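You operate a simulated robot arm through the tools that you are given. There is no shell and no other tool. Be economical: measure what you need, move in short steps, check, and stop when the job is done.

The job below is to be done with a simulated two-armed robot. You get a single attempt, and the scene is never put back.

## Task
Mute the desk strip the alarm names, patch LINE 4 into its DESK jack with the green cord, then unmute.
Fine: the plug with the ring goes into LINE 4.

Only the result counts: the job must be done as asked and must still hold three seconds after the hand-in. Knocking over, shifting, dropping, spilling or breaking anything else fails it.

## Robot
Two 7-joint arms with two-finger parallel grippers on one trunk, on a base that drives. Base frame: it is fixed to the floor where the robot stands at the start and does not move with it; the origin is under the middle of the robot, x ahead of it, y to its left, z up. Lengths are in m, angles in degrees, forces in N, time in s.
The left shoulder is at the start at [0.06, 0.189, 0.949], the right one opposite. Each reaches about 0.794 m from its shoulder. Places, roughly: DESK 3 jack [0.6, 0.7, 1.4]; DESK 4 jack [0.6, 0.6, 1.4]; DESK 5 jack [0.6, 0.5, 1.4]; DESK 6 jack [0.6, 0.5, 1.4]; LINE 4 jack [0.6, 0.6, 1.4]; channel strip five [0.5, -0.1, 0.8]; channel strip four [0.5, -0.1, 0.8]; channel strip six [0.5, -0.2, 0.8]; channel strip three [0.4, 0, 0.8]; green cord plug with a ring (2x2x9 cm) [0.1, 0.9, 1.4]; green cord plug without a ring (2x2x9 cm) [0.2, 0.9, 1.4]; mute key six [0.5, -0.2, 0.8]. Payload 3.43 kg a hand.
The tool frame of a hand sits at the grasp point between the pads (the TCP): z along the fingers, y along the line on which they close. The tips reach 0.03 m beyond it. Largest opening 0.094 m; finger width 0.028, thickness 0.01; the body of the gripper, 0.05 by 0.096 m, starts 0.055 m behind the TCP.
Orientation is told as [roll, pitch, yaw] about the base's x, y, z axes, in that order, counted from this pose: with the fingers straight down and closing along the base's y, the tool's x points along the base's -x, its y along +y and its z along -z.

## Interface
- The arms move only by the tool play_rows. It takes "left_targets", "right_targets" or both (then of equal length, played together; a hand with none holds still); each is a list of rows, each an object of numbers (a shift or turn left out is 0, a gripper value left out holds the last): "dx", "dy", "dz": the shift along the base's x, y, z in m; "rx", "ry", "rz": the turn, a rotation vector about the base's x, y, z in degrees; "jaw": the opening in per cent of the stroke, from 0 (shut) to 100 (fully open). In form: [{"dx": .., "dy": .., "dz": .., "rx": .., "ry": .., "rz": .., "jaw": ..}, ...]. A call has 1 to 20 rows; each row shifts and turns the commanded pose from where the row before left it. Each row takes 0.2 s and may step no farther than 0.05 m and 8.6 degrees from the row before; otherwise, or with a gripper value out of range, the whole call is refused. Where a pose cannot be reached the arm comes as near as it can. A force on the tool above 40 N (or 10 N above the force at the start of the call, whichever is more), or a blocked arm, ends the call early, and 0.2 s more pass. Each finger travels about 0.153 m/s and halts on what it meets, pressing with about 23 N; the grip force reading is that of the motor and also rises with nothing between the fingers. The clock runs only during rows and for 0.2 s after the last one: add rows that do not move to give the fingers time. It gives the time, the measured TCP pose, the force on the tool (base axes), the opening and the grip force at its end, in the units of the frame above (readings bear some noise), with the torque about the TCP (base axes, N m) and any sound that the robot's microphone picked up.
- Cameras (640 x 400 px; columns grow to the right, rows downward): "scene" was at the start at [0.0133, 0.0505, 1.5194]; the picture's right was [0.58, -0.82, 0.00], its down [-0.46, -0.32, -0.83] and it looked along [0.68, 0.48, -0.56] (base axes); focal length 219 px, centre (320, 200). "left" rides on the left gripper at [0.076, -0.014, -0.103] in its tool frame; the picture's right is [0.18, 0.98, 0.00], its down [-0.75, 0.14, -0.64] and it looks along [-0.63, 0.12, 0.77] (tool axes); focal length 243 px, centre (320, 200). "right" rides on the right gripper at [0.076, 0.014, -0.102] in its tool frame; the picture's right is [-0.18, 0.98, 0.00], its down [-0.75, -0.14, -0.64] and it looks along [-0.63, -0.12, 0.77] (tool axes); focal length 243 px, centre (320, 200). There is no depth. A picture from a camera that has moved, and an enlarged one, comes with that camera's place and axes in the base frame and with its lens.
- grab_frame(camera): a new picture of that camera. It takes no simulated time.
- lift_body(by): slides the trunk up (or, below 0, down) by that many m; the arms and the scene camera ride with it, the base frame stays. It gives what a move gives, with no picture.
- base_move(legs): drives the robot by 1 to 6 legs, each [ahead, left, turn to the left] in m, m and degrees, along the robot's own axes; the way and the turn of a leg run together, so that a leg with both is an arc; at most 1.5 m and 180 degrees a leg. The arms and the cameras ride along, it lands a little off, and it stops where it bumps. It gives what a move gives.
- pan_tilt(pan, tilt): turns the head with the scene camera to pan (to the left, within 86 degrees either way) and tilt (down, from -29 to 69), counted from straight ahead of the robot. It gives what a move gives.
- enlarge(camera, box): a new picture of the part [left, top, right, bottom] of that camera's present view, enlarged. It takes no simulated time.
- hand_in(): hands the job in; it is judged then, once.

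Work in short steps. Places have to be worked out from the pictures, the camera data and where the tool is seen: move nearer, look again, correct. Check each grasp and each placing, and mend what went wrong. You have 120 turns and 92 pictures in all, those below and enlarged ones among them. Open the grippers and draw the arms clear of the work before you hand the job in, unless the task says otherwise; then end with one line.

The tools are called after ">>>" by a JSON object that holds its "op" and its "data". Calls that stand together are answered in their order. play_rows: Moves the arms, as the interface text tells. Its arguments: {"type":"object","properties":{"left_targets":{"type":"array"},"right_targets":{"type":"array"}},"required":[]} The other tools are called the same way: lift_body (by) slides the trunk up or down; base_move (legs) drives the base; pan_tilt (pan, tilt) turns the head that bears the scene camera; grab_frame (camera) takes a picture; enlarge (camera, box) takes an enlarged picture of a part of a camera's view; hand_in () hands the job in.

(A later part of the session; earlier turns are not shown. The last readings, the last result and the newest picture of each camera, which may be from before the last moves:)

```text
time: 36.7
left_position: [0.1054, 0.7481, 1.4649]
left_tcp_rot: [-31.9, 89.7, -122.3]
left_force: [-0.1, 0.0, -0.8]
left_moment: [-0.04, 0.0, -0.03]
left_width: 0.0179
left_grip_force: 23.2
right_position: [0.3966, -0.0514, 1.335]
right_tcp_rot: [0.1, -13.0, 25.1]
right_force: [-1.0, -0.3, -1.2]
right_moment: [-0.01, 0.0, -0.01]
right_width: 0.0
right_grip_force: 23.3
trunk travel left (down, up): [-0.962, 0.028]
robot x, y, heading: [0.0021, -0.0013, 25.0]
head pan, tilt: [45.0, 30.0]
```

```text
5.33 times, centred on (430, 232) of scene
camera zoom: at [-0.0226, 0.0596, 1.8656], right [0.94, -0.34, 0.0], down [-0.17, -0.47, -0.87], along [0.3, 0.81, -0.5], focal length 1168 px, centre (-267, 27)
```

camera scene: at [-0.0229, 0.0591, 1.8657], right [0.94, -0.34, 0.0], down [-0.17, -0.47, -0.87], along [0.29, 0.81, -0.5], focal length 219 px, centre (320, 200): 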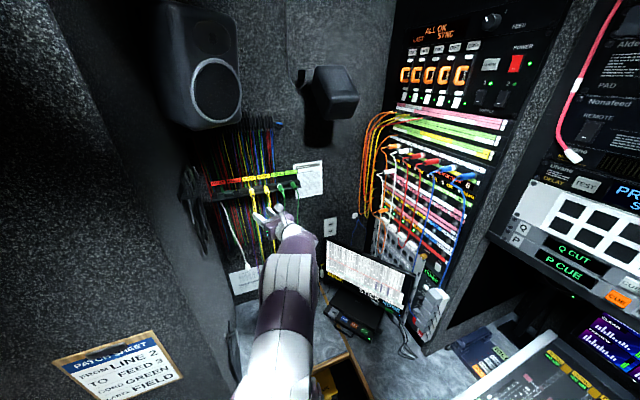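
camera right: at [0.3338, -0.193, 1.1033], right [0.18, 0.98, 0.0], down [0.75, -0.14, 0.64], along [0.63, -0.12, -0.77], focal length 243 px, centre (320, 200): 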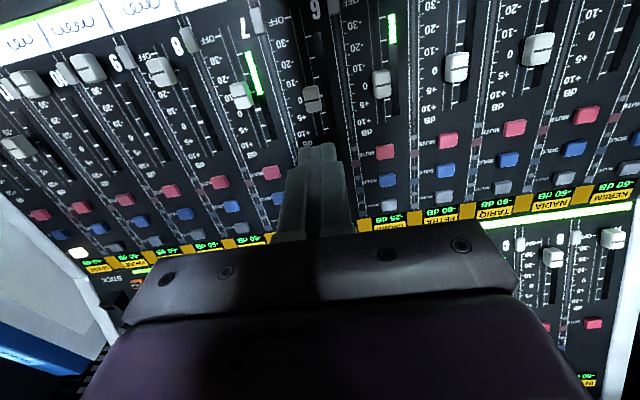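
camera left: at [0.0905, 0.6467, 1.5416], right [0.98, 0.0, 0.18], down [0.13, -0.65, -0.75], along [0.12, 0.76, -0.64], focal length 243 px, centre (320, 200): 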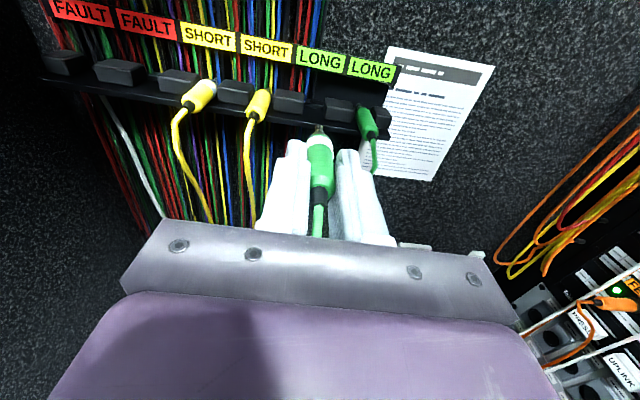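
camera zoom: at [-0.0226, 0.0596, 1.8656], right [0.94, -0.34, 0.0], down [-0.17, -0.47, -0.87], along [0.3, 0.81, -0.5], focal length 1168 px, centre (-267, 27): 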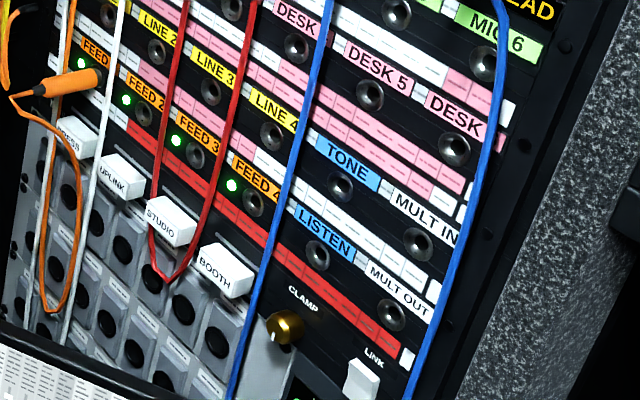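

Jacks triangulated: LINE 4 ≈ (0.628, 0.615, 1.340), DESK 6 ≈ (0.625, 0.475, 1.422); panel faces −x. I swing the hand to point +x in front of LINE 4.

>>> {"op": "play_rows", "data": {"left_targets": [{"rz": -8.2, "dx": 0.015, "dy": -0.02, "dz": -0.005}, {"rz": -8.2, "dx": 0.015, "dy": -0.02, "dz": -0.005}, {"rz": -8.2, "dx": 0.015, "dy": -0.02, "dz": -0.01}, {"rz": -8.2, "dx": 0.02, "dy": -0.015, "dz": -0.01}, {"rz": -8.2, "dx": 0.02, "dy": -0.015, "dz": -0.01}, {"rz": -8.2, "dx": 0.02, "dy": -0.015, "dz": -0.01}, {"rz": -8.2, "dx": 0.02, "dy": -0.015, "dz": -0.01}, {"rz": -8.2, "dx": 0.02, "dy": -0.01, "dz": -0.01}, {"rz": -8.2, "dx": 0.02, "dy": -0.01, "dz": -0.01}, {"rz": -8.2, "dx": 0.02, "dz": -0.01}, {"rz": -8.0, "dx": 0.015, "dz": -0.01}, {}]}}

>>> {"op": "grab_frame", "data": {"camera": "left"}}

>>> {"op": "grab_frame", "data": {"camera": "scene"}}

```text
time: 39.3
left_position: [0.5521, 0.4566, 1.4751]
left_tcp_rot: [-4.8, 87.7, -159.3]
left_force: [-11.7, -1.3, -1.5]
left_moment: [-0.07, 0.13, 0.53]
left_width: 0.0228
left_grip_force: 23.0
left hand out of reach, approached as far as the arm can: row 2, 3, 4, 5, 6, 7, 8, 9, 10, 11
right_position: [0.3922, -0.0509, 1.3375]
right_tcp_rot: [-0.2, -13.1, 25.1]
right_force: [0.5, 0.7, 0.5]
right_moment: [-0.01, 0.0, 0.01]
right_width: 0.0
right_grip_force: 23.4
trunk travel left (down, up): [-0.962, 0.028]
robot x, y, heading: [0.0026, -0.0013, 25.0]
head pan, tilt: [45.0, 30.0]
```

```text
57 pictures are left
camera left: at [0.4557, 0.4273, 1.5542], right [0.43, -0.88, 0.18], down [-0.55, -0.41, -0.73], along [0.72, 0.21, -0.66], focal length 243 px, centre (320, 200)
```

left: 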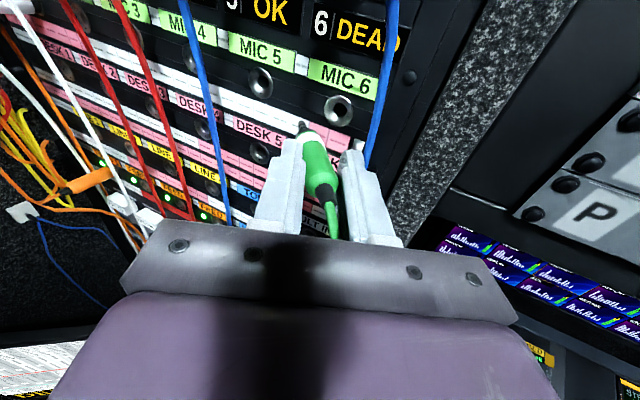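

```text
56 pictures are left
camera scene: at [-0.0276, 0.0593, 1.8656], right [0.94, -0.34, 0.0], down [-0.17, -0.47, -0.87], along [0.3, 0.81, -0.5], focal length 219 px, centre (320, 200)
```

scene: 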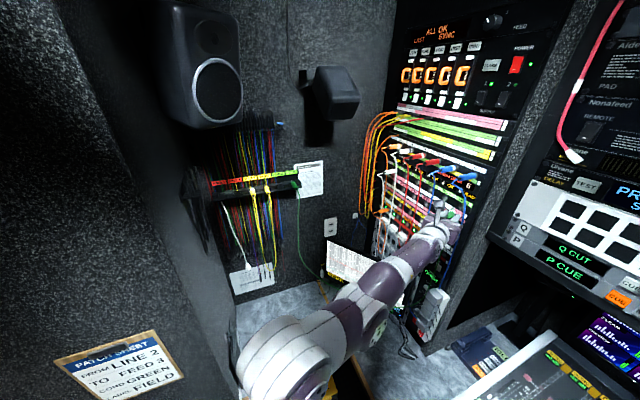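

The arm took a wild solution: the hand ended up near the panel by DESK 6 with the nose touching it (12 N) and the plug is now askew in the grip. I back straight off.

>>> {"op": "play_rows", "data": {"left_targets": [{"dx": -0.02}, {"dx": -0.03}, {"dx": -0.03}, {}]}}

>>> {"op": "grab_frame", "data": {"camera": "left"}}

>>> {"op": "enlarge", "data": {"camera": "scene", "box": [360, 130, 488, 210]}}

```text
time: 40.3
left_position: [0.5514, 0.457, 1.4743]
left_tcp_rot: [-4.8, 87.8, -159.3]
left_force: [-12.1, -0.5, -1.3]
left_moment: [-0.09, 0.2, 0.63]
left_width: 0.0224
left_grip_force: 23.0
left hand out of reach, approached as far as the arm can: row 1, 2, 3
right_position: [0.3933, -0.0506, 1.3369]
right_tcp_rot: [-0.2, -13.1, 25.0]
right_force: [-0.9, 0.0, -1.0]
right_moment: [-0.02, -0.03, 0.04]
right_width: 0.0002
right_grip_force: 22.7
trunk travel left (down, up): [-0.962, 0.028]
robot x, y, heading: [-0.0014, -0.0029, 25.2]
head pan, tilt: [45.0, 30.0]
```

```text
55 pictures are left
camera left: at [0.4555, 0.4274, 1.5545], right [0.43, -0.88, 0.18], down [-0.55, -0.41, -0.73], along [0.72, 0.22, -0.66], focal length 243 px, centre (320, 200)
```

left: 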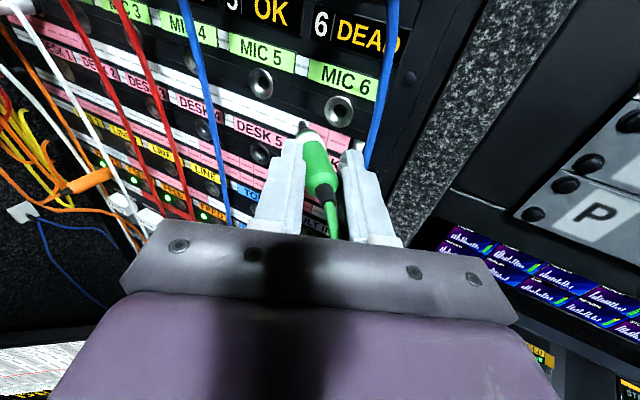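

```text
5.00 times, centred on (424, 170) of scene
camera zoom: at [-0.0276, 0.0592, 1.8656], right [0.94, -0.34, 0.0], down [-0.17, -0.47, -0.87], along [0.3, 0.81, -0.5], focal length 1095 px, centre (-200, 350)
```

zoom: 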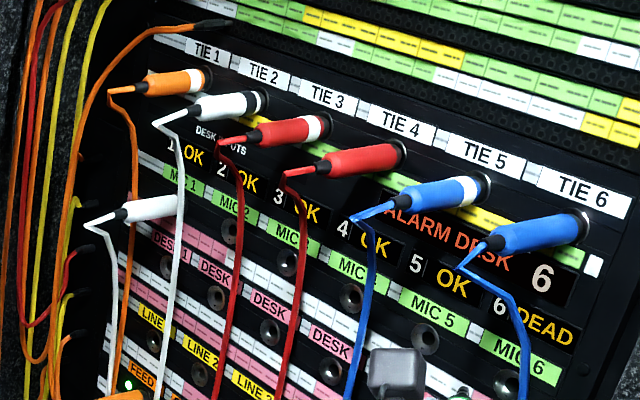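

The arm is stuck at a joint limit; I try moving back while giving up some of the yaw and height.

>>> {"op": "play_rows", "data": {"left_targets": [{"dx": -0.03, "dy": -0.01, "rz": 4}, {"dx": -0.03, "dy": -0.01, "rz": 4}, {"dx": -0.03, "rz": 4}, {}]}}

```text
time: 41.3
left_position: [0.4733, 0.4376, 1.4725]
left_tcp_rot: [-7.0, 87.7, -149.5]
left_force: [0.4, 0.8, -0.9]
left_moment: [-0.07, 0.04, -0.01]
left_width: 0.0172
left_grip_force: 22.8
left hand out of reach, approached as far as the arm can: row 2
right_position: [0.3974, -0.0518, 1.3352]
right_tcp_rot: [-0.1, -13.0, 25.1]
right_force: [-0.3, 0.1, 0.4]
right_moment: [0.02, 0.01, -0.02]
right_width: 0.0
right_grip_force: 23.3
trunk travel left (down, up): [-0.962, 0.028]
robot x, y, heading: [-0.0028, 0.0001, 25.0]
head pan, tilt: [45.0, 30.0]
```

Clear of the panel, and the grip width is back to 17 mm. Checking the plug in the hand.

>>> {"op": "enlarge", "data": {"camera": "left", "box": [160, 50, 480, 250]}}

```text
2.00 times, centred on (320, 150) of left
camera zoom: at [0.3855, 0.3888, 1.5531], right [0.61, -0.78, 0.18], down [-0.45, -0.52, -0.73], along [0.66, 0.36, -0.66], focal length 485 px, centre (320, 300)
```

zoom: 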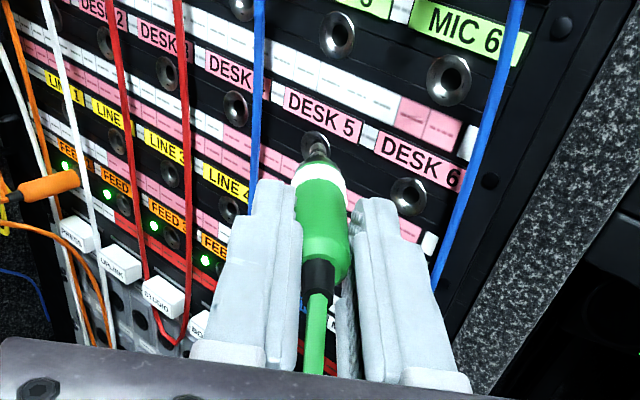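

The plug sits well in the grip again. I test small yaw turns from here, staying clear of the panel.

>>> {"op": "play_rows", "data": {"left_targets": [{"dx": -0.04, "dz": -0.02, "rz": -4}, {"dx": -0.04, "dz": -0.02, "rz": -4}, {}]}}

```text
time: 42.1
left_position: [0.4168, 0.392, 1.4375]
left_tcp_rot: [-7.2, 87.4, -156.2]
left_force: [-0.6, 0.6, -1.2]
left_moment: [0.01, 0.04, 0.0]
left_width: 0.0171
left_grip_force: 23.0
left hand out of reach, approached as far as the arm can: row 2
right_position: [0.3977, -0.0525, 1.3353]
right_tcp_rot: [0.1, -13.0, 25.0]
right_force: [0.1, -0.1, 0.6]
right_moment: [0.01, -0.02, 0.0]
right_width: 0.0
right_grip_force: 22.9
trunk travel left (down, up): [-0.962, 0.028]
robot x, y, heading: [-0.0043, 0.0011, 25.2]
head pan, tilt: [45.0, 30.0]
```

The wrist is at its roll extreme: pointing forward with the hand rolled 180° from neutral. I roll the hand back about its own axis (cord plug is symmetric), first ~85°.

>>> {"op": "play_rows", "data": {"left_targets": [{"rx": -7.3, "ry": -4.2}, {"rx": -7.3, "ry": -4.2}, {"rx": -7.3, "ry": -4.2}, {}]}}

```text
time: 43.1
left_position: [0.4247, 0.3762, 1.4399]
left_tcp_rot: [85.2, 64.8, -65.4]
left_force: [0.4, -0.3, -0.4]
left_moment: [-0.01, 0.02, -0.01]
left_width: 0.0172
left_grip_force: 22.7
left hand out of reach, approached as far as the arm can: row 1, 3
right_position: [0.3957, -0.0519, 1.3348]
right_tcp_rot: [-0.1, -13.0, 25.0]
right_force: [-0.2, -0.9, 0.5]
right_moment: [0.03, 0.0, 0.01]
right_width: 0.0002
right_grip_force: 23.2
trunk travel left (down, up): [-0.962, 0.028]
robot x, y, heading: [-0.0012, 0.0038, 25.1]
head pan, tilt: [45.0, 30.0]
```

Rolled 25° with the pointing direction held. Continuing.

>>> {"op": "play_rows", "data": {"left_targets": [{"rx": -7.3, "ry": -4.2}, {"rx": -7.3, "ry": -4.2}, {"rx": -7.3, "ry": -4.2}, {"rx": -7.3, "ry": -4.2}, {"rx": -7.3, "ry": -4.2}, {"rx": -7.3, "ry": -4.2}, {}]}}

```text
time: 44.7
left_position: [0.4281, 0.3669, 1.4411]
left_tcp_rot: [89.7, 14.4, -62.1]
left_force: [0.6, -0.2, -0.8]
left_moment: [-0.02, 0.03, -0.01]
left_width: 0.0174
left_grip_force: 23.1
left hand out of reach, approached as far as the arm can: row 2, 4
right_position: [0.3967, -0.0511, 1.3356]
right_tcp_rot: [0.0, -12.9, 25.2]
right_force: [0.1, -0.1, 0.2]
right_moment: [-0.01, 0.0, 0.0]
right_width: 0.0
right_grip_force: 22.7
trunk travel left (down, up): [-0.962, 0.028]
robot x, y, heading: [-0.0009, -0.0002, 25.3]
head pan, tilt: [45.0, 30.0]
```

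Continuing the roll to the neutral (camera underneath) pose.

>>> {"op": "play_rows", "data": {"left_targets": [{"rx": -7.5, "ry": -4.0}, {"rx": -7.5, "ry": -4.0}, {"rx": -7.5, "ry": -4.0}, {"rx": -7.5, "ry": -4.0}, {"rx": -7.5, "ry": -4.0}, {"rx": -7.5, "ry": -4.0}, {}]}}

>>> {"op": "play_rows", "data": {"left_targets": [{"rx": -7.5, "ry": -4.0}, {"rx": -7.5, "ry": -4.0}, {"rx": -7.5, "ry": -4.0}, {"rx": -7.5, "ry": -4.0}, {"rx": -7.5, "ry": -4.0}, {"rx": -7.5, "ry": -4.0}, {}]}}

>>> {"op": "grab_frame", "data": {"camera": "left"}}

>>> {"op": "grab_frame", "data": {"camera": "scene"}}

```text
time: 46.3
left_position: [0.4304, 0.3664, 1.4414]
left_tcp_rot: [90.3, -36.5, -62.2]
left_force: [-0.4, -0.2, 0.0]
left_moment: [0.02, 0.03, -0.01]
left_width: 0.0171
left_grip_force: 22.7
left hand out of reach, approached as far as the arm can: row 1
right_position: [0.3965, -0.0523, 1.3348]
right_tcp_rot: [0.0, -13.0, 25.1]
right_force: [-0.4, 0.9, -0.2]
right_moment: [-0.01, -0.01, 0.0]
right_width: 0.0
right_grip_force: 23.0
trunk travel left (down, up): [-0.962, 0.028]
robot x, y, heading: [0.0011, -0.0005, 25.2]
head pan, tilt: [45.0, 30.0]
```

```text
time: 47.9
left_position: [0.4295, 0.367, 1.441]
left_tcp_rot: [103.2, -87.6, -75.1]
left_force: [0.7, -0.4, -0.3]
left_moment: [-0.08, 0.02, 0.0]
left_width: 0.0173
left_grip_force: 23.1
right_position: [0.3975, -0.0502, 1.335]
right_tcp_rot: [0.0, -13.0, 25.2]
right_force: [-1.1, 0.6, -0.2]
right_moment: [0.02, 0.02, 0.0]
right_width: 0.0
right_grip_force: 22.6
trunk travel left (down, up): [-0.962, 0.028]
robot x, y, heading: [0.0007, -0.0028, 25.2]
head pan, tilt: [45.0, 30.0]
```

```text
52 pictures are left
camera left: at [0.344, 0.3099, 1.3629], right [-0.46, 0.87, -0.14], down [-0.62, -0.21, 0.75], along [0.63, 0.44, 0.64], focal length 243 px, centre (320, 200)
```

left: 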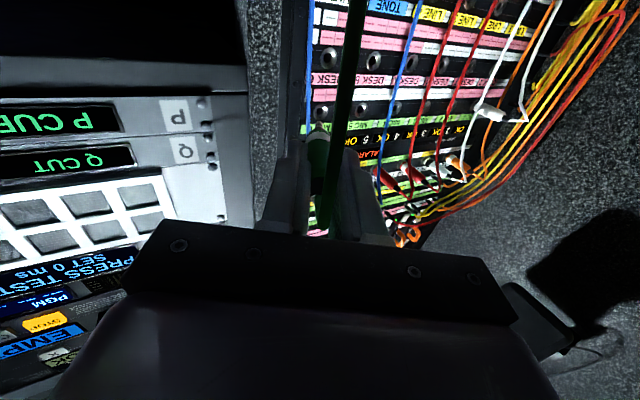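

```text
51 pictures are left
camera scene: at [-0.0225, 0.059, 1.8657], right [0.94, -0.34, 0.0], down [-0.17, -0.47, -0.87], along [0.3, 0.81, -0.5], focal length 219 px, centre (320, 200)
```

scene: 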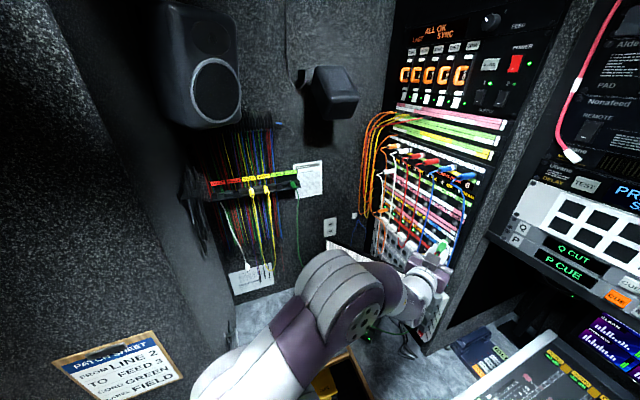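

Neutral now. I yaw to +x and shift toward y≈0.6 while staying back at x≈0.40.

>>> {"op": "play_rows", "data": {"left_targets": [{"rz": -7, "dx": -0.01, "dy": 0.03, "dz": -0.02}, {"rz": -7, "dx": -0.01, "dy": 0.03, "dz": -0.02}, {"rz": -7, "dx": -0.01, "dy": 0.03, "dz": -0.02}, {"rz": -7, "dy": 0.03, "dz": -0.02}, {}]}}

```text
time: 49.1
left_position: [0.4652, 0.2318, 1.3853]
left_tcp_rot: [71.4, -87.4, -59.4]
left_force: [-1.4, -1.1, -0.3]
left_moment: [0.0, 0.03, 0.04]
left_width: 0.0174
left_grip_force: 22.8
left hand out of reach, approached as far as the arm can: row 1, 2, 3, 4
right_position: [0.397, -0.0512, 1.3355]
right_tcp_rot: [0.0, -13.0, 25.0]
right_force: [0.6, 0.3, -0.3]
right_moment: [-0.02, 0.0, 0.01]
right_width: 0.0
right_grip_force: 23.7
trunk travel left (down, up): [-0.962, 0.028]
robot x, y, heading: [-0.0012, 0.0018, 25.0]
head pan, tilt: [45.0, 30.0]
```

Same limit again: the solver is in an awkward elbow/wrist branch. I'll go back to the start-like posture: retract and tip the hand down, in stages.

>>> {"op": "play_rows", "data": {"left_targets": [{"ry": 8.0, "dx": -0.02, "dy": 0.01}, {"ry": 8.0, "dx": -0.02, "dy": 0.01}, {"ry": 8.0, "dx": -0.02, "dy": 0.01}, {"ry": 8.0, "dx": -0.02, "dy": 0.01}, {"ry": 8.0, "dx": -0.02, "dy": 0.01}, {}]}}

```text
time: 50.5
left_position: [0.3653, 0.2819, 1.3843]
left_tcp_rot: [14.5, -48.5, -3.4]
left_force: [-0.1, 0.6, -0.2]
left_moment: [-0.01, 0.02, 0.03]
left_width: 0.0174
left_grip_force: 22.6
right_position: [0.3979, -0.0513, 1.3361]
right_tcp_rot: [0.0, -13.0, 25.2]
right_force: [0.4, -0.3, 0.9]
right_moment: [0.03, 0.02, 0.01]
right_width: 0.0
right_grip_force: 23.1
trunk travel left (down, up): [-0.962, 0.028]
robot x, y, heading: [-0.001, -0.0029, 25.0]
head pan, tilt: [45.0, 30.0]
```

All reachable. Continue to vertical and move toward y≈0.48.

>>> {"op": "play_rows", "data": {"left_targets": [{"ry": 8.0, "rx": -2.5, "dx": -0.01, "dy": 0.03}, {"ry": 8.0, "rx": -2.5, "dx": -0.01, "dy": 0.03}, {"ry": 8.0, "rx": -2.5, "dx": -0.01, "dy": 0.03}, {"ry": 8.0, "rx": -2.5, "dx": -0.01, "dy": 0.03}, {"ry": 8.0, "rx": -2.5, "dy": 0.03}, {"ry": 8.0, "rx": -2, "dy": 0.03}, {}]}}

>>> {"op": "grab_frame", "data": {"camera": "scene"}}

```text
time: 52.1
left_position: [0.2824, 0.4411, 1.2988]
left_tcp_rot: [-3.6, -11.3, 3.8]
left_force: [0.3, -0.9, -0.5]
left_moment: [-0.01, 0.01, 0.0]
left_width: 0.0171
left_grip_force: 22.9
left hand out of reach, approached as far as the arm can: row 1, 3, 4, 5, 6
right_position: [0.3972, -0.0524, 1.3371]
right_tcp_rot: [-0.1, -13.0, 25.0]
right_force: [0.5, -0.7, 0.2]
right_moment: [0.01, 0.02, 0.02]
right_width: 0.0
right_grip_force: 22.7
trunk travel left (down, up): [-0.962, 0.028]
robot x, y, heading: [-0.0034, -0.003, 25.2]
head pan, tilt: [45.0, 30.0]
```

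```text
50 pictures are left
camera scene: at [-0.0223, 0.0581, 1.8657], right [0.94, -0.34, 0.0], down [-0.17, -0.47, -0.87], along [0.3, 0.81, -0.5], focal length 219 px, centre (320, 200)
```

scene: 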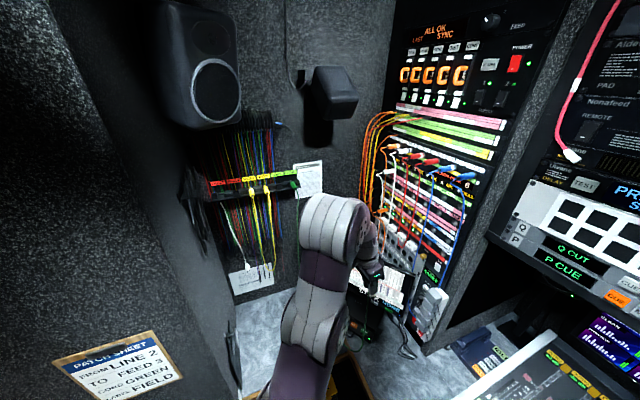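

Back to the start-like elbow-up posture. Now I pitch the hand up toward +x in small stages and watch for limits.

>>> {"op": "play_rows", "data": {"left_targets": [{"ry": -8.0, "dy": 0.02}, {"ry": -8.0, "dy": 0.02}, {"ry": -8.0, "dy": 0.02}, {"ry": -8.0, "dy": 0.02}, {}]}}

```text
time: 53.3
left_position: [0.2812, 0.5205, 1.2977]
left_tcp_rot: [-6.5, -43.3, 5.2]
left_force: [0.3, -0.4, -0.7]
left_moment: [0.02, 0.03, 0.01]
left_width: 0.017
left_grip_force: 23.2
right_position: [0.3961, -0.0522, 1.3352]
right_tcp_rot: [0.0, -13.0, 25.1]
right_force: [-1.1, -0.3, -0.1]
right_moment: [0.01, 0.01, 0.0]
right_width: 0.0001
right_grip_force: 22.9
trunk travel left (down, up): [-0.962, 0.028]
robot x, y, heading: [0.0027, 0.0004, 25.1]
head pan, tilt: [45.0, 30.0]
```

>>> {"op": "play_rows", "data": {"left_targets": [{"ry": -8.0, "dy": 0.02, "dz": 0.01}, {"ry": -8.0, "dy": 0.02, "dz": 0.01}, {"ry": -8.0, "dy": 0.02, "dz": 0.01}, {"ry": -8.0, "dy": 0.02, "dz": 0.01}, {}]}}

```text
time: 54.5
left_position: [0.2815, 0.6014, 1.3362]
left_tcp_rot: [-17.1, -75.0, 14.8]
left_force: [-0.6, -0.2, -0.6]
left_moment: [0.01, 0.0, 0.0]
left_width: 0.0173
left_grip_force: 22.9
right_position: [0.3971, -0.0512, 1.3352]
right_tcp_rot: [0.0, -13.0, 25.1]
right_force: [-1.1, -0.4, 0.3]
right_moment: [0.01, -0.02, 0.01]
right_width: 0.0001
right_grip_force: 23.2
trunk travel left (down, up): [-0.962, 0.028]
robot x, y, heading: [-0.0008, 0.0004, 24.8]
head pan, tilt: [45.0, 30.0]
```

Pointing is nearly there (14° low, 3° right, 4° roll); I correct it and look.

>>> {"op": "play_rows", "data": {"left_targets": [{"ry": -7.1, "rx": 2.2, "rz": 1.5, "dx": 0.01}, {"ry": -7.1, "rx": 2.2, "rz": 1.4, "dx": 0.01}, {}]}}

>>> {"op": "grab_frame", "data": {"camera": "left"}}

>>> {"op": "grab_frame", "data": {"camera": "scene"}}

```text
time: 55.3
left_position: [0.3019, 0.6012, 1.3379]
left_tcp_rot: [49.0, -89.6, -48.5]
left_force: [0.7, -0.5, -0.6]
left_moment: [0.04, 0.02, -0.01]
left_width: 0.0172
left_grip_force: 22.9
right_position: [0.396, -0.0525, 1.3351]
right_tcp_rot: [0.1, -12.9, 25.0]
right_force: [0.0, 0.0, -0.4]
right_moment: [-0.03, -0.01, 0.02]
right_width: 0.0
right_grip_force: 22.8
trunk travel left (down, up): [-0.962, 0.028]
robot x, y, heading: [0.0018, -0.0038, 25.1]
head pan, tilt: [45.0, 30.0]
```

```text
49 pictures are left
camera left: at [0.1987, 0.5863, 1.262], right [-0.01, 0.98, -0.18], down [-0.64, 0.13, 0.76], along [0.77, 0.12, 0.63], focal length 243 px, centre (320, 200)
```

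left: 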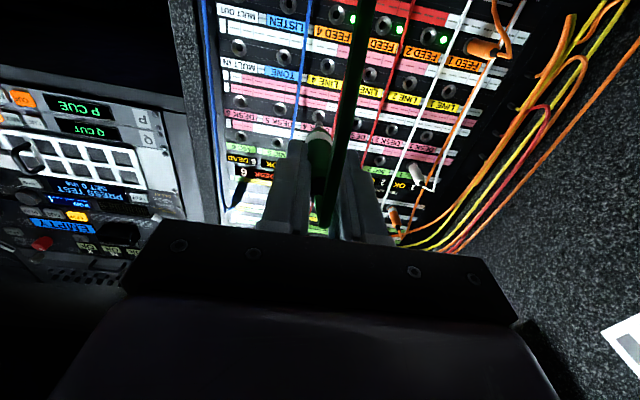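

```text
48 pictures are left
camera scene: at [-0.0228, 0.0581, 1.8657], right [0.94, -0.34, 0.0], down [-0.17, -0.47, -0.87], along [0.3, 0.81, -0.5], focal length 219 px, centre (320, 200)
```

scene: 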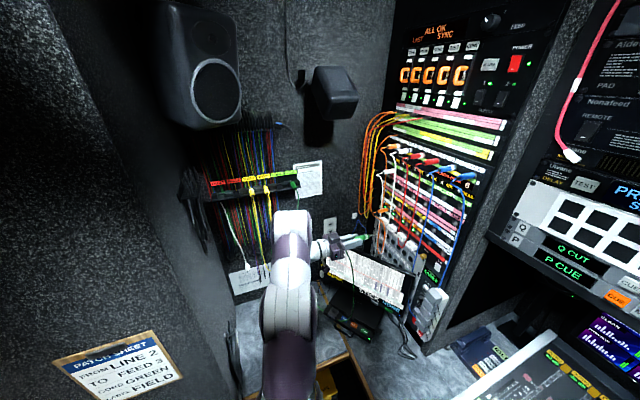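

Pointing +x now. I zoom in on the wrist view for the jack and check the second green plug on the rack.

>>> {"op": "enlarge", "data": {"camera": "left", "box": [200, 0, 440, 150]}}

>>> {"op": "enlarge", "data": {"camera": "scene", "box": [230, 160, 390, 260]}}

```text
2.67 times, centred on (320, 75) of left
camera zoom: at [0.1987, 0.5863, 1.262], right [-0.01, 0.98, -0.18], down [-0.64, 0.13, 0.76], along [0.77, 0.12, 0.63], focal length 647 px, centre (320, 533)
```

zoom: 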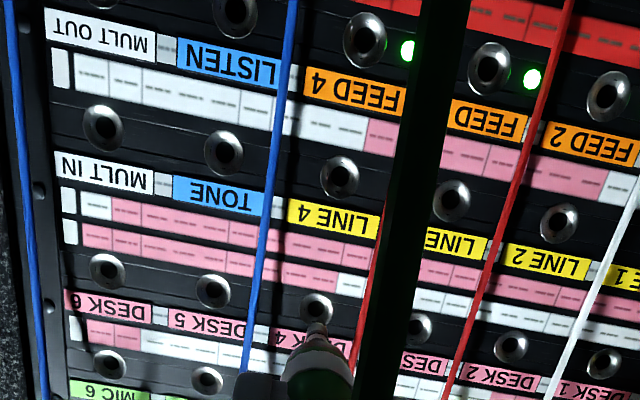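

```text
4.00 times, centred on (310, 210) of scene
camera zoom: at [-0.0228, 0.0581, 1.8657], right [0.94, -0.34, 0.0], down [-0.17, -0.47, -0.87], along [0.3, 0.81, -0.5], focal length 876 px, centre (360, 160)
```

zoom: 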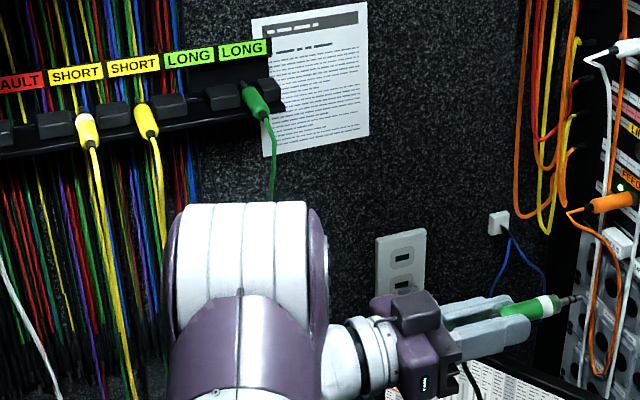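

Both cameras agree: LINE 4 at (0.626, 0.616, 1.340); plug tip at TCP+0.10 in x, straight. I line up and advance to ~4 cm before the jack.

>>> {"op": "play_rows", "data": {"left_targets": [{"dy": 0.0155, "dz": 0.003, "dx": 0.02}, {"dx": 0.04}, {"dx": 0.04}, {"dx": 0.04}, {"dx": 0.04}, {}, {}]}}

>>> {"op": "enlarge", "data": {"camera": "left", "box": [240, 50, 400, 150]}}

>>> {"op": "enlarge", "data": {"camera": "scene", "box": [350, 180, 446, 240]}}

```text
time: 56.9
left_position: [0.4803, 0.6176, 1.3397]
left_tcp_rot: [33.3, -89.7, -32.8]
left_force: [0.0, -0.3, -0.6]
left_moment: [-0.02, 0.05, 0.01]
left_width: 0.0172
left_grip_force: 22.9
right_position: [0.3954, -0.0521, 1.3356]
right_tcp_rot: [0.0, -12.9, 25.1]
right_force: [-0.3, -0.1, -0.4]
right_moment: [-0.01, 0.03, 0.01]
right_width: 0.0
right_grip_force: 23.6
trunk travel left (down, up): [-0.962, 0.028]
robot x, y, heading: [-0.0019, -0.0048, 25.0]
head pan, tilt: [45.0, 30.0]
```

```text
4.00 times, centred on (320, 100) of left
camera zoom: at [0.377, 0.6036, 1.2648], right [-0.01, 0.98, -0.18], down [-0.64, 0.13, 0.76], along [0.77, 0.12, 0.63], focal length 970 px, centre (320, 600)
```

zoom: 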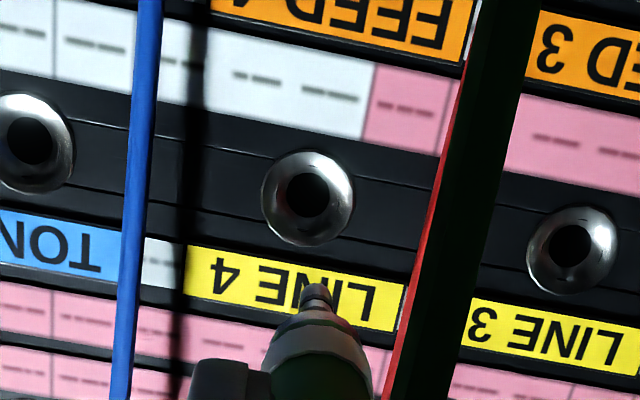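

```text
6.67 times, centred on (398, 210) of scene
camera zoom: at [-0.0233, 0.0593, 1.8657], right [0.94, -0.34, 0.0], down [-0.17, -0.47, -0.87], along [0.3, 0.81, -0.5], focal length 1460 px, centre (-200, 133)
```

zoom: 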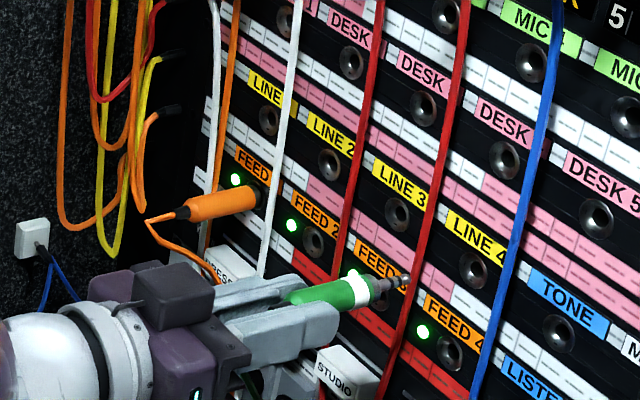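

Relative to the jack, the tip is ~4.5 mm high and ~2.5 mm left in both views. I correct and approach to 1.5 cm.

>>> {"op": "play_rows", "data": {"left_targets": [{"dy": -0.0025, "dz": -0.0045}, {"dx": 0.015}, {"dx": 0.01}, {}, {}]}}

>>> {"op": "enlarge", "data": {"camera": "left", "box": [260, 60, 388, 140]}}

>>> {"op": "enlarge", "data": {"camera": "scene", "box": [390, 190, 438, 220]}}

```text
time: 58.1
left_position: [0.5071, 0.6144, 1.3349]
left_tcp_rot: [33.7, -89.5, -33.3]
left_force: [-0.3, 0.2, -1.4]
left_moment: [-0.05, 0.06, 0.0]
left_width: 0.0172
left_grip_force: 22.7
right_position: [0.3963, -0.0501, 1.335]
right_tcp_rot: [0.0, -12.9, 25.1]
right_force: [-0.4, 0.2, -0.7]
right_moment: [0.02, 0.0, -0.05]
right_width: 0.0
right_grip_force: 22.8
trunk travel left (down, up): [-0.962, 0.028]
robot x, y, heading: [-0.0001, 0.0019, 25.0]
head pan, tilt: [45.0, 30.0]
```

```text
5.00 times, centred on (324, 100) of left
camera zoom: at [0.4042, 0.6006, 1.2606], right [-0.01, 0.98, -0.18], down [-0.64, 0.13, 0.76], along [0.77, 0.12, 0.63], focal length 1213 px, centre (300, 700)
```

zoom: 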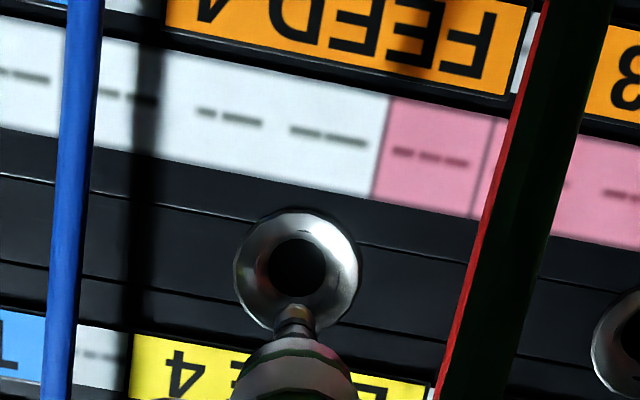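

```text
13.33 times, centred on (414, 205) of scene
camera zoom: at [-0.0226, 0.0591, 1.8657], right [0.94, -0.34, 0.0], down [-0.17, -0.47, -0.87], along [0.3, 0.81, -0.5], focal length 2920 px, centre (-933, 133)
```

zoom: 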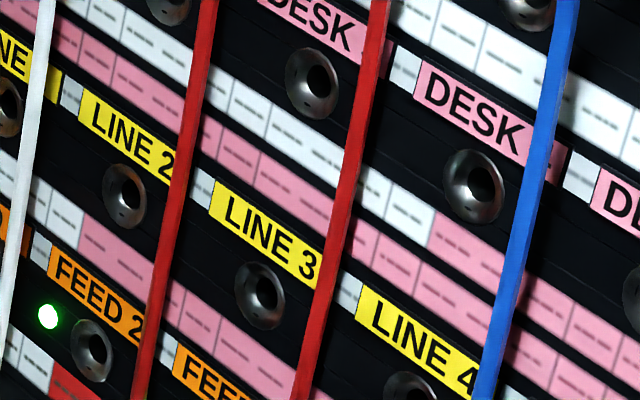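

>>> {"op": "enlarge", "data": {"camera": "scene", "box": [393, 205, 441, 235]}}

```text
13.33 times, centred on (417, 220) of scene
camera zoom: at [-0.0226, 0.0591, 1.8657], right [0.94, -0.34, 0.0], down [-0.17, -0.47, -0.87], along [0.3, 0.81, -0.5], focal length 2920 px, centre (-973, -67)
```

zoom: 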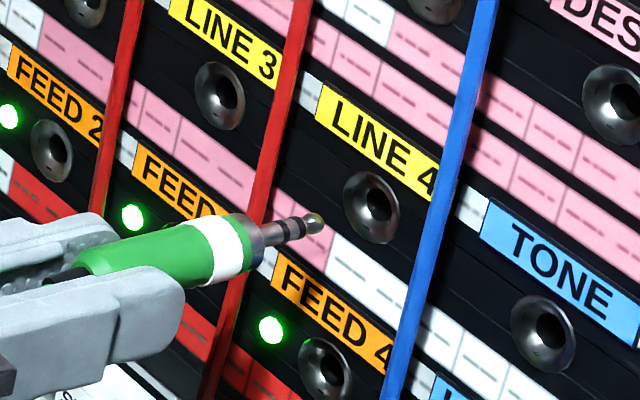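

Tip, shifted along +x, lands right on the LINE 4 hole; the plug is pitched ~3.5° up. I level it (compensating height) and start the insertion.

>>> {"op": "play_rows", "data": {"left_targets": [{"ry": 3.5, "dz": 0.005}, {}, {"dx": 0.008}, {"dx": 0.006}, {"dx": 0.006}, {}]}}

>>> {"op": "enlarge", "data": {"camera": "left", "box": [260, 60, 388, 140]}}

>>> {"op": "enlarge", "data": {"camera": "scene", "box": [393, 205, 441, 235]}}

```text
time: 59.5
left_position: [0.5283, 0.6136, 1.3398]
left_tcp_rot: [3.1, -86.3, -2.5]
left_force: [-0.1, 0.9, -0.7]
left_moment: [0.01, 0.02, 0.02]
left_width: 0.0171
left_grip_force: 23.2
right_position: [0.3957, -0.0513, 1.3354]
right_tcp_rot: [0.1, -13.0, 25.1]
right_force: [1.0, -0.1, -0.1]
right_moment: [-0.04, -0.02, 0.0]
right_width: 0.0
right_grip_force: 22.6
trunk travel left (down, up): [-0.962, 0.028]
robot x, y, heading: [-0.0019, -0.0001, 25.3]
head pan, tilt: [45.0, 30.0]
```

```text
5.00 times, centred on (324, 100) of left
camera zoom: at [0.4207, 0.5999, 1.2713], right [-0.02, 0.98, -0.18], down [-0.59, 0.13, 0.8], along [0.81, 0.12, 0.58], focal length 1213 px, centre (300, 700)
```

zoom: 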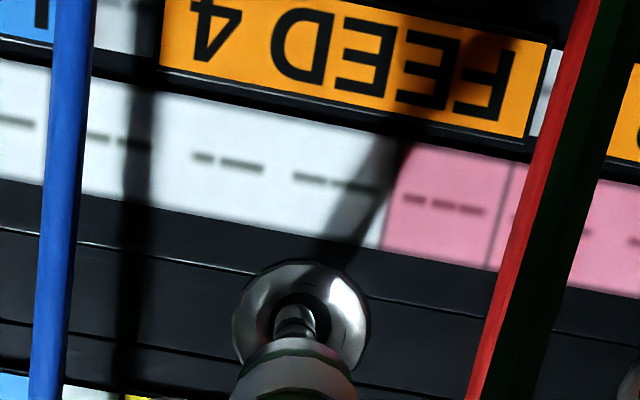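

```text
13.33 times, centred on (417, 220) of scene
camera zoom: at [-0.0223, 0.0593, 1.8657], right [0.94, -0.34, 0.0], down [-0.17, -0.47, -0.87], along [0.3, 0.81, -0.5], focal length 2920 px, centre (-973, -67)
```

zoom: 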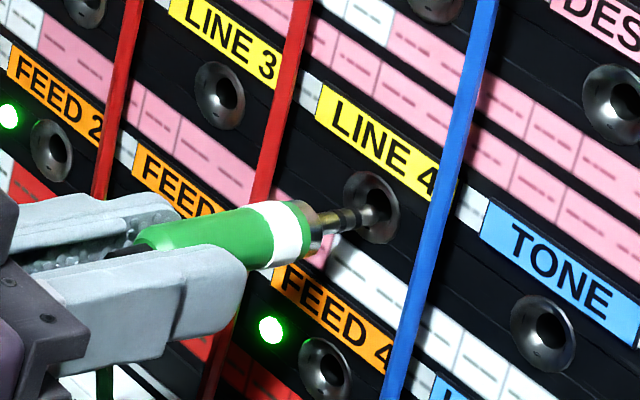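

The tip is at the mouth of the jack, slightly right/low by ~1 mm. Correct and push in gently.

>>> {"op": "play_rows", "data": {"left_targets": [{"dy": 0.0015, "dz": 0.001}, {"dx": 0.004}, {"dx": 0.004}, {"dx": 0.004}, {}]}}

>>> {"op": "enlarge", "data": {"camera": "scene", "box": [393, 205, 441, 235]}}

```text
time: 60.7
left_position: [0.5406, 0.615, 1.342]
left_tcp_rot: [3.2, -86.3, -2.9]
left_force: [0.6, -0.1, -0.8]
left_moment: [0.01, 0.02, -0.01]
left_width: 0.0173
left_grip_force: 22.7
right_position: [0.3962, -0.051, 1.335]
right_tcp_rot: [-0.1, -13.1, 25.1]
right_force: [0.5, 0.1, -0.3]
right_moment: [0.0, 0.01, 0.0]
right_width: 0.0002
right_grip_force: 23.1
trunk travel left (down, up): [-0.962, 0.028]
robot x, y, heading: [0.0013, -0.0013, 25.0]
head pan, tilt: [45.0, 30.0]
```

```text
13.33 times, centred on (417, 220) of scene
camera zoom: at [-0.0224, 0.0592, 1.8657], right [0.94, -0.34, 0.0], down [-0.17, -0.47, -0.87], along [0.3, 0.81, -0.5], focal length 2920 px, centre (-973, -67)
```

zoom: 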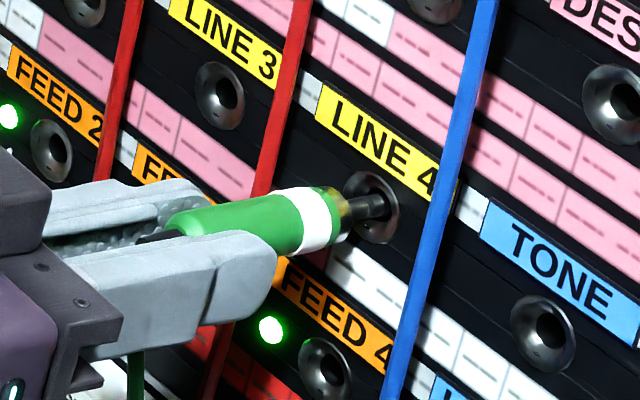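

It's going in without resistance. I keep pushing in small steps until it seats.

>>> {"op": "play_rows", "data": {"left_targets": [{"dx": 0.004}, {"dx": 0.004}, {"dx": 0.004}, {"dx": 0.003}, {}]}}

>>> {"op": "enlarge", "data": {"camera": "scene", "box": [393, 205, 441, 235]}}

```text
time: 61.9
left_position: [0.5545, 0.6149, 1.3415]
left_tcp_rot: [3.3, -86.1, -2.8]
left_force: [-3.3, 0.6, -0.9]
left_moment: [0.01, 0.04, 0.0]
left_width: 0.0174
left_grip_force: 23.3
right_position: [0.3952, -0.0503, 1.3356]
right_tcp_rot: [0.0, -13.0, 25.1]
right_force: [-0.3, 0.2, 1.2]
right_moment: [-0.04, 0.04, -0.01]
right_width: 0.0
right_grip_force: 23.3
trunk travel left (down, up): [-0.962, 0.028]
robot x, y, heading: [-0.001, -0.001, 24.9]
head pan, tilt: [45.0, 30.0]
```

```text
13.33 times, centred on (417, 220) of scene
camera zoom: at [-0.0234, 0.0594, 1.8656], right [0.94, -0.34, 0.0], down [-0.17, -0.47, -0.87], along [0.3, 0.81, -0.5], focal length 2920 px, centre (-973, -67)
```

zoom: 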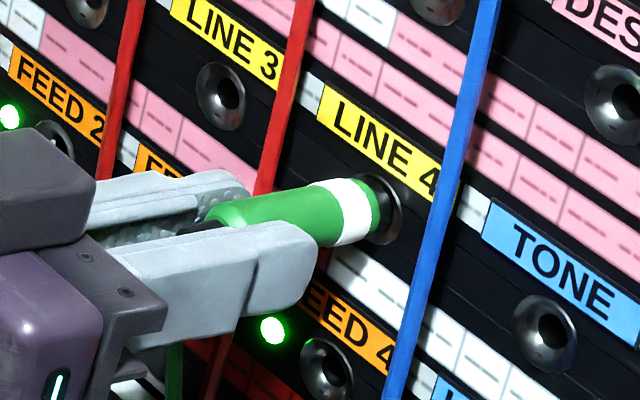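

Nearly seated, −3 N. Push further until it clicks or stops.

>>> {"op": "play_rows", "data": {"left_targets": [{"dx": 0.003}, {"dx": 0.003}, {"dx": 0.002}, {}]}}

```text
time: 62.9
left_position: [0.5559, 0.6155, 1.3431]
left_tcp_rot: [1.8, -86.3, -1.3]
left_force: [-28.5, -5.3, -10.0]
left_moment: [0.01, 0.46, -0.25]
left_width: 0.0171
left_grip_force: 23.2
right_position: [0.3905, -0.0515, 1.3374]
right_tcp_rot: [0.0, -13.2, 25.1]
right_force: [0.0, -0.3, 0.0]
right_moment: [-0.02, 0.0, 0.03]
right_width: 0.0
right_grip_force: 22.5
trunk travel left (down, up): [-0.962, 0.028]
robot x, y, heading: [0.0009, -0.0016, 25.1]
head pan, tilt: [45.0, 30.0]
```

Firm stop at 28 N. Check the picture.

>>> {"op": "enlarge", "data": {"camera": "scene", "box": [393, 205, 441, 235]}}

>>> {"op": "enlarge", "data": {"camera": "left", "box": [240, 60, 400, 160]}}

```text
13.33 times, centred on (417, 220) of scene
camera zoom: at [-0.0314, 0.0588, 1.8654], right [0.94, -0.34, 0.0], down [-0.17, -0.47, -0.87], along [0.3, 0.81, -0.5], focal length 2920 px, centre (-973, -67)
```

zoom: 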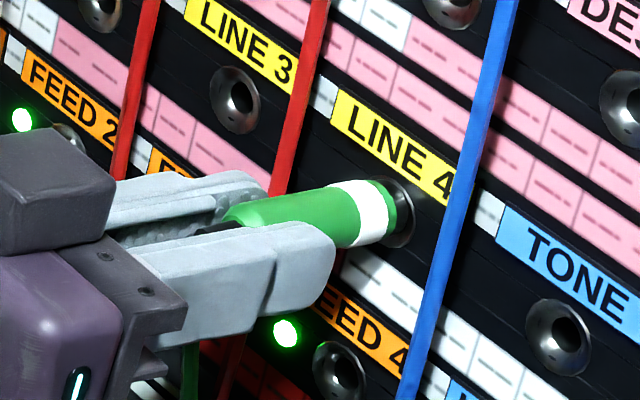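

```text
4.00 times, centred on (320, 110) of left
camera zoom: at [0.4481, 0.601, 1.2731], right [-0.02, 0.98, -0.18], down [-0.59, 0.13, 0.79], along [0.8, 0.12, 0.58], focal length 970 px, centre (320, 560)
```

zoom: 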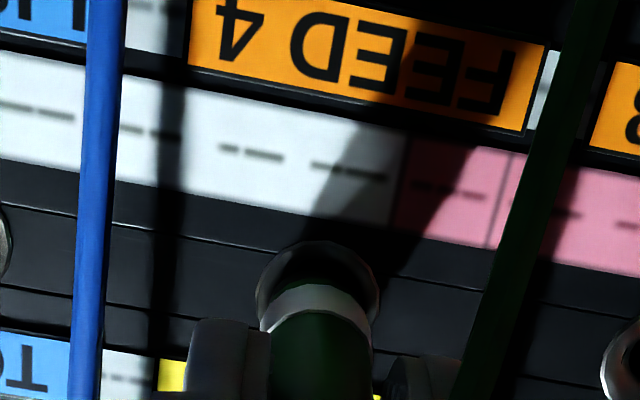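

Body is flush against the jack. I relax the push, open moderately, and look before withdrawing.

>>> {"op": "play_rows", "data": {"left_targets": [{"dx": -0.004}, {"jaw": 42}, {}, {}, {"dx": -0.01}, {}]}}

>>> {"op": "enlarge", "data": {"camera": "scene", "box": [377, 195, 441, 235]}}

```text
time: 64.3
left_position: [0.5474, 0.6149, 1.3415]
left_tcp_rot: [3.3, -86.3, -2.8]
left_force: [-0.7, -0.1, -0.2]
left_moment: [0.03, 0.0, 0.04]
left_width: 0.0395
left_grip_force: 0.0
right_position: [0.3964, -0.0505, 1.3355]
right_tcp_rot: [0.1, -13.0, 25.1]
right_force: [0.3, 0.0, 0.5]
right_moment: [-0.01, -0.03, 0.02]
right_width: 0.0
right_grip_force: 22.5
trunk travel left (down, up): [-0.962, 0.028]
robot x, y, heading: [0.0013, 0.002, 24.7]
head pan, tilt: [45.0, 30.0]
```

```text
10.00 times, centred on (409, 215) of scene
camera zoom: at [-0.0237, 0.0592, 1.8657], right [0.94, -0.34, 0.0], down [-0.17, -0.47, -0.87], along [0.3, 0.81, -0.5], focal length 2190 px, centre (-570, 50)
```

zoom: 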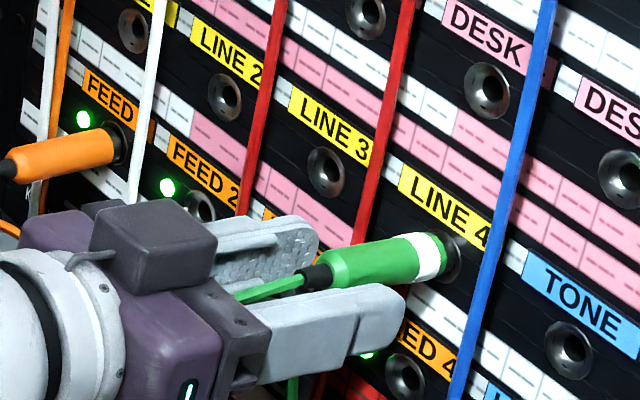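

LINE 4 holds the ring plug. I withdraw straight back, clear of cords, then begin swinging left in small steps.

>>> {"op": "play_rows", "data": {"left_targets": [{"dx": -0.03}, {"dx": -0.04}, {"dx": -0.04}, {"dx": -0.04}, {"dx": -0.04}, {"dx": -0.04}, {"dx": -0.03}, {}]}}

>>> {"op": "play_rows", "data": {"left_targets": [{"rz": 8.3, "dz": 0.01}, {"rz": 8.3, "dz": 0.01}, {"rz": 8.3, "dz": 0.01}, {}]}}

```text
time: 66.1
left_position: [0.2908, 0.6167, 1.3408]
left_tcp_rot: [3.5, -86.3, -2.9]
left_force: [-0.5, 0.5, 0.1]
left_moment: [0.0, 0.01, -0.02]
left_width: 0.0396
left_grip_force: 0.1
right_position: [0.3964, -0.0515, 1.3351]
right_tcp_rot: [0.1, -13.0, 25.1]
right_force: [0.4, 0.3, -0.1]
right_moment: [0.03, -0.02, -0.02]
right_width: 0.0
right_grip_force: 22.6
trunk travel left (down, up): [-0.962, 0.028]
robot x, y, heading: [-0.001, 0.0067, 25.0]
head pan, tilt: [45.0, 30.0]
```

```text
time: 67.1
left_position: [0.2904, 0.6158, 1.3715]
left_tcp_rot: [3.1, -86.2, 22.3]
left_force: [0.1, 0.5, -0.6]
left_moment: [-0.02, -0.01, 0.01]
left_width: 0.0393
left_grip_force: 0.0
right_position: [0.3968, -0.0518, 1.337]
right_tcp_rot: [0.0, -13.1, 25.0]
right_force: [-0.4, -0.3, 0.4]
right_moment: [-0.02, -0.02, 0.01]
right_width: 0.0001
right_grip_force: 22.9
trunk travel left (down, up): [-0.962, 0.028]
robot x, y, heading: [0.0005, -0.0002, 25.0]
head pan, tilt: [45.0, 30.0]
```

No limit so far. Continuing the yaw.

>>> {"op": "play_rows", "data": {"left_targets": [{"rz": 8.3, "dz": 0.01, "dx": -0.015}, {"rz": 8.3, "dz": 0.01, "dx": -0.015}, {"rz": 8.3, "dz": 0.01, "dx": -0.015}, {"rz": 8.3, "dz": 0.01, "dx": -0.015}, {}]}}

```text
time: 68.3
left_position: [0.229, 0.6138, 1.4119]
left_tcp_rot: [3.9, -86.2, 54.7]
left_force: [-0.4, 0.2, -0.7]
left_moment: [0.02, 0.01, -0.03]
left_width: 0.0394
left_grip_force: 0.1
right_position: [0.3967, -0.0512, 1.3354]
right_tcp_rot: [0.0, -13.0, 25.1]
right_force: [-0.3, -0.1, 0.3]
right_moment: [0.0, 0.01, 0.02]
right_width: 0.0
right_grip_force: 22.6
trunk travel left (down, up): [-0.962, 0.028]
robot x, y, heading: [-0.0028, 0.0016, 25.1]
head pan, tilt: [45.0, 30.0]
```

>>> {"op": "play_rows", "data": {"left_targets": [{"rz": 8.0, "dz": 0.008, "dx": -0.018, "dy": 0.02}, {"rz": 8.0, "dz": 0.008, "dx": -0.018, "dy": 0.02}, {"rz": 8.0, "dz": 0.008, "dx": -0.018, "dy": 0.02}, {"rz": 7.5, "dx": -0.018, "dy": 0.02}, {}]}}

>>> {"op": "grab_frame", "data": {"camera": "left"}}

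>>> {"op": "grab_frame", "data": {"camera": "scene"}}

```text
time: 69.5
left_position: [0.1572, 0.6959, 1.4362]
left_tcp_rot: [3.6, -86.3, 86.7]
left_force: [0.1, 0.1, 0.3]
left_moment: [0.0, 0.03, 0.0]
left_width: 0.0395
left_grip_force: 0.1
right_position: [0.3961, -0.0517, 1.336]
right_tcp_rot: [0.0, -13.0, 25.1]
right_force: [0.8, 1.1, -0.1]
right_moment: [0.0, -0.05, -0.01]
right_width: 0.0
right_grip_force: 23.4
trunk travel left (down, up): [-0.962, 0.028]
robot x, y, heading: [-0.0012, 0.002, 24.9]
head pan, tilt: [45.0, 30.0]
```

```text
33 pictures are left
camera left: at [0.1707, 0.5884, 1.3671], right [-0.98, -0.02, -0.18], down [-0.14, -0.59, 0.8], along [-0.12, 0.81, 0.58], focal length 243 px, centre (320, 200)
```

left: 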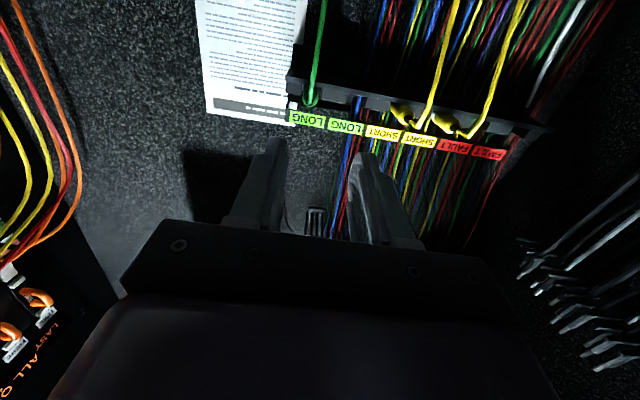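

```text
32 pictures are left
camera scene: at [-0.0228, 0.0586, 1.8657], right [0.94, -0.34, 0.0], down [-0.17, -0.47, -0.87], along [0.3, 0.81, -0.5], focal length 219 px, centre (320, 200)
```

scene: 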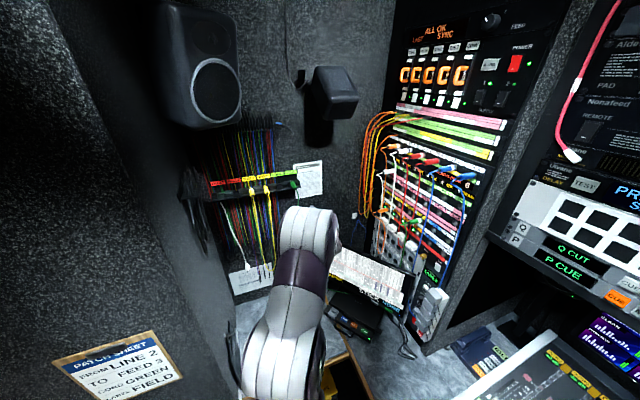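

Reached with no limit. I level the hand (3.7°) and zoom on the plain plug from both cameras.

>>> {"op": "play_rows", "data": {"left_targets": [{"rx": 3.7, "dz": 0.002}, {"dy": 0.03}, {"dy": 0.03}, {}]}}

>>> {"op": "enlarge", "data": {"camera": "left", "box": [240, 50, 400, 150]}}

>>> {"op": "enlarge", "data": {"camera": "scene", "box": [250, 160, 346, 220]}}

```text
time: 70.5
left_position: [0.1569, 0.7529, 1.4375]
left_tcp_rot: [72.4, -89.7, 17.8]
left_force: [0.1, 0.6, 0.1]
left_moment: [0.0, 0.01, -0.01]
left_width: 0.0394
left_grip_force: 0.0
right_position: [0.3958, -0.052, 1.3348]
right_tcp_rot: [0.0, -13.0, 24.9]
right_force: [0.5, 0.0, 0.2]
right_moment: [0.0, 0.01, 0.01]
right_width: 0.0002
right_grip_force: 23.2
trunk travel left (down, up): [-0.962, 0.028]
robot x, y, heading: [-0.0003, -0.0, 25.1]
head pan, tilt: [45.0, 30.0]
```

```text
4.00 times, centred on (320, 100) of left
camera zoom: at [0.1709, 0.6523, 1.3631], right [-0.98, 0.0, -0.18], down [-0.14, -0.64, 0.75], along [-0.12, 0.77, 0.63], focal length 970 px, centre (320, 600)
```

zoom: 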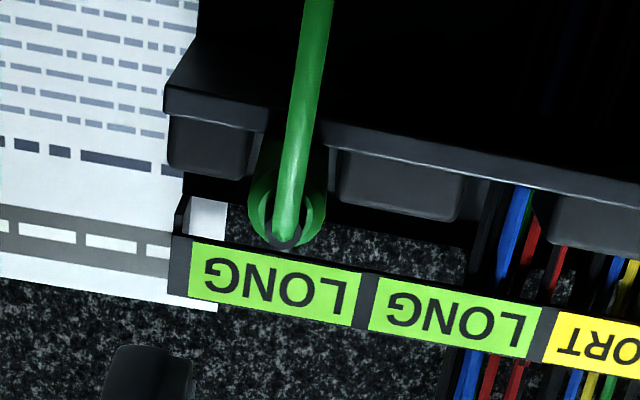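

```text
6.67 times, centred on (298, 190) of scene
camera zoom: at [-0.0226, 0.0579, 1.8657], right [0.94, -0.34, 0.0], down [-0.17, -0.47, -0.87], along [0.3, 0.81, -0.5], focal length 1460 px, centre (467, 267)
```

zoom: 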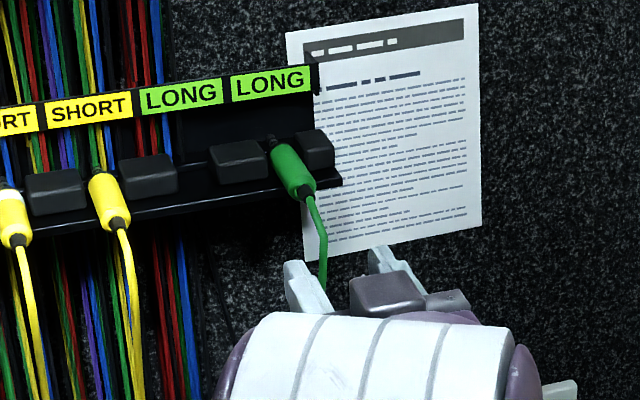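

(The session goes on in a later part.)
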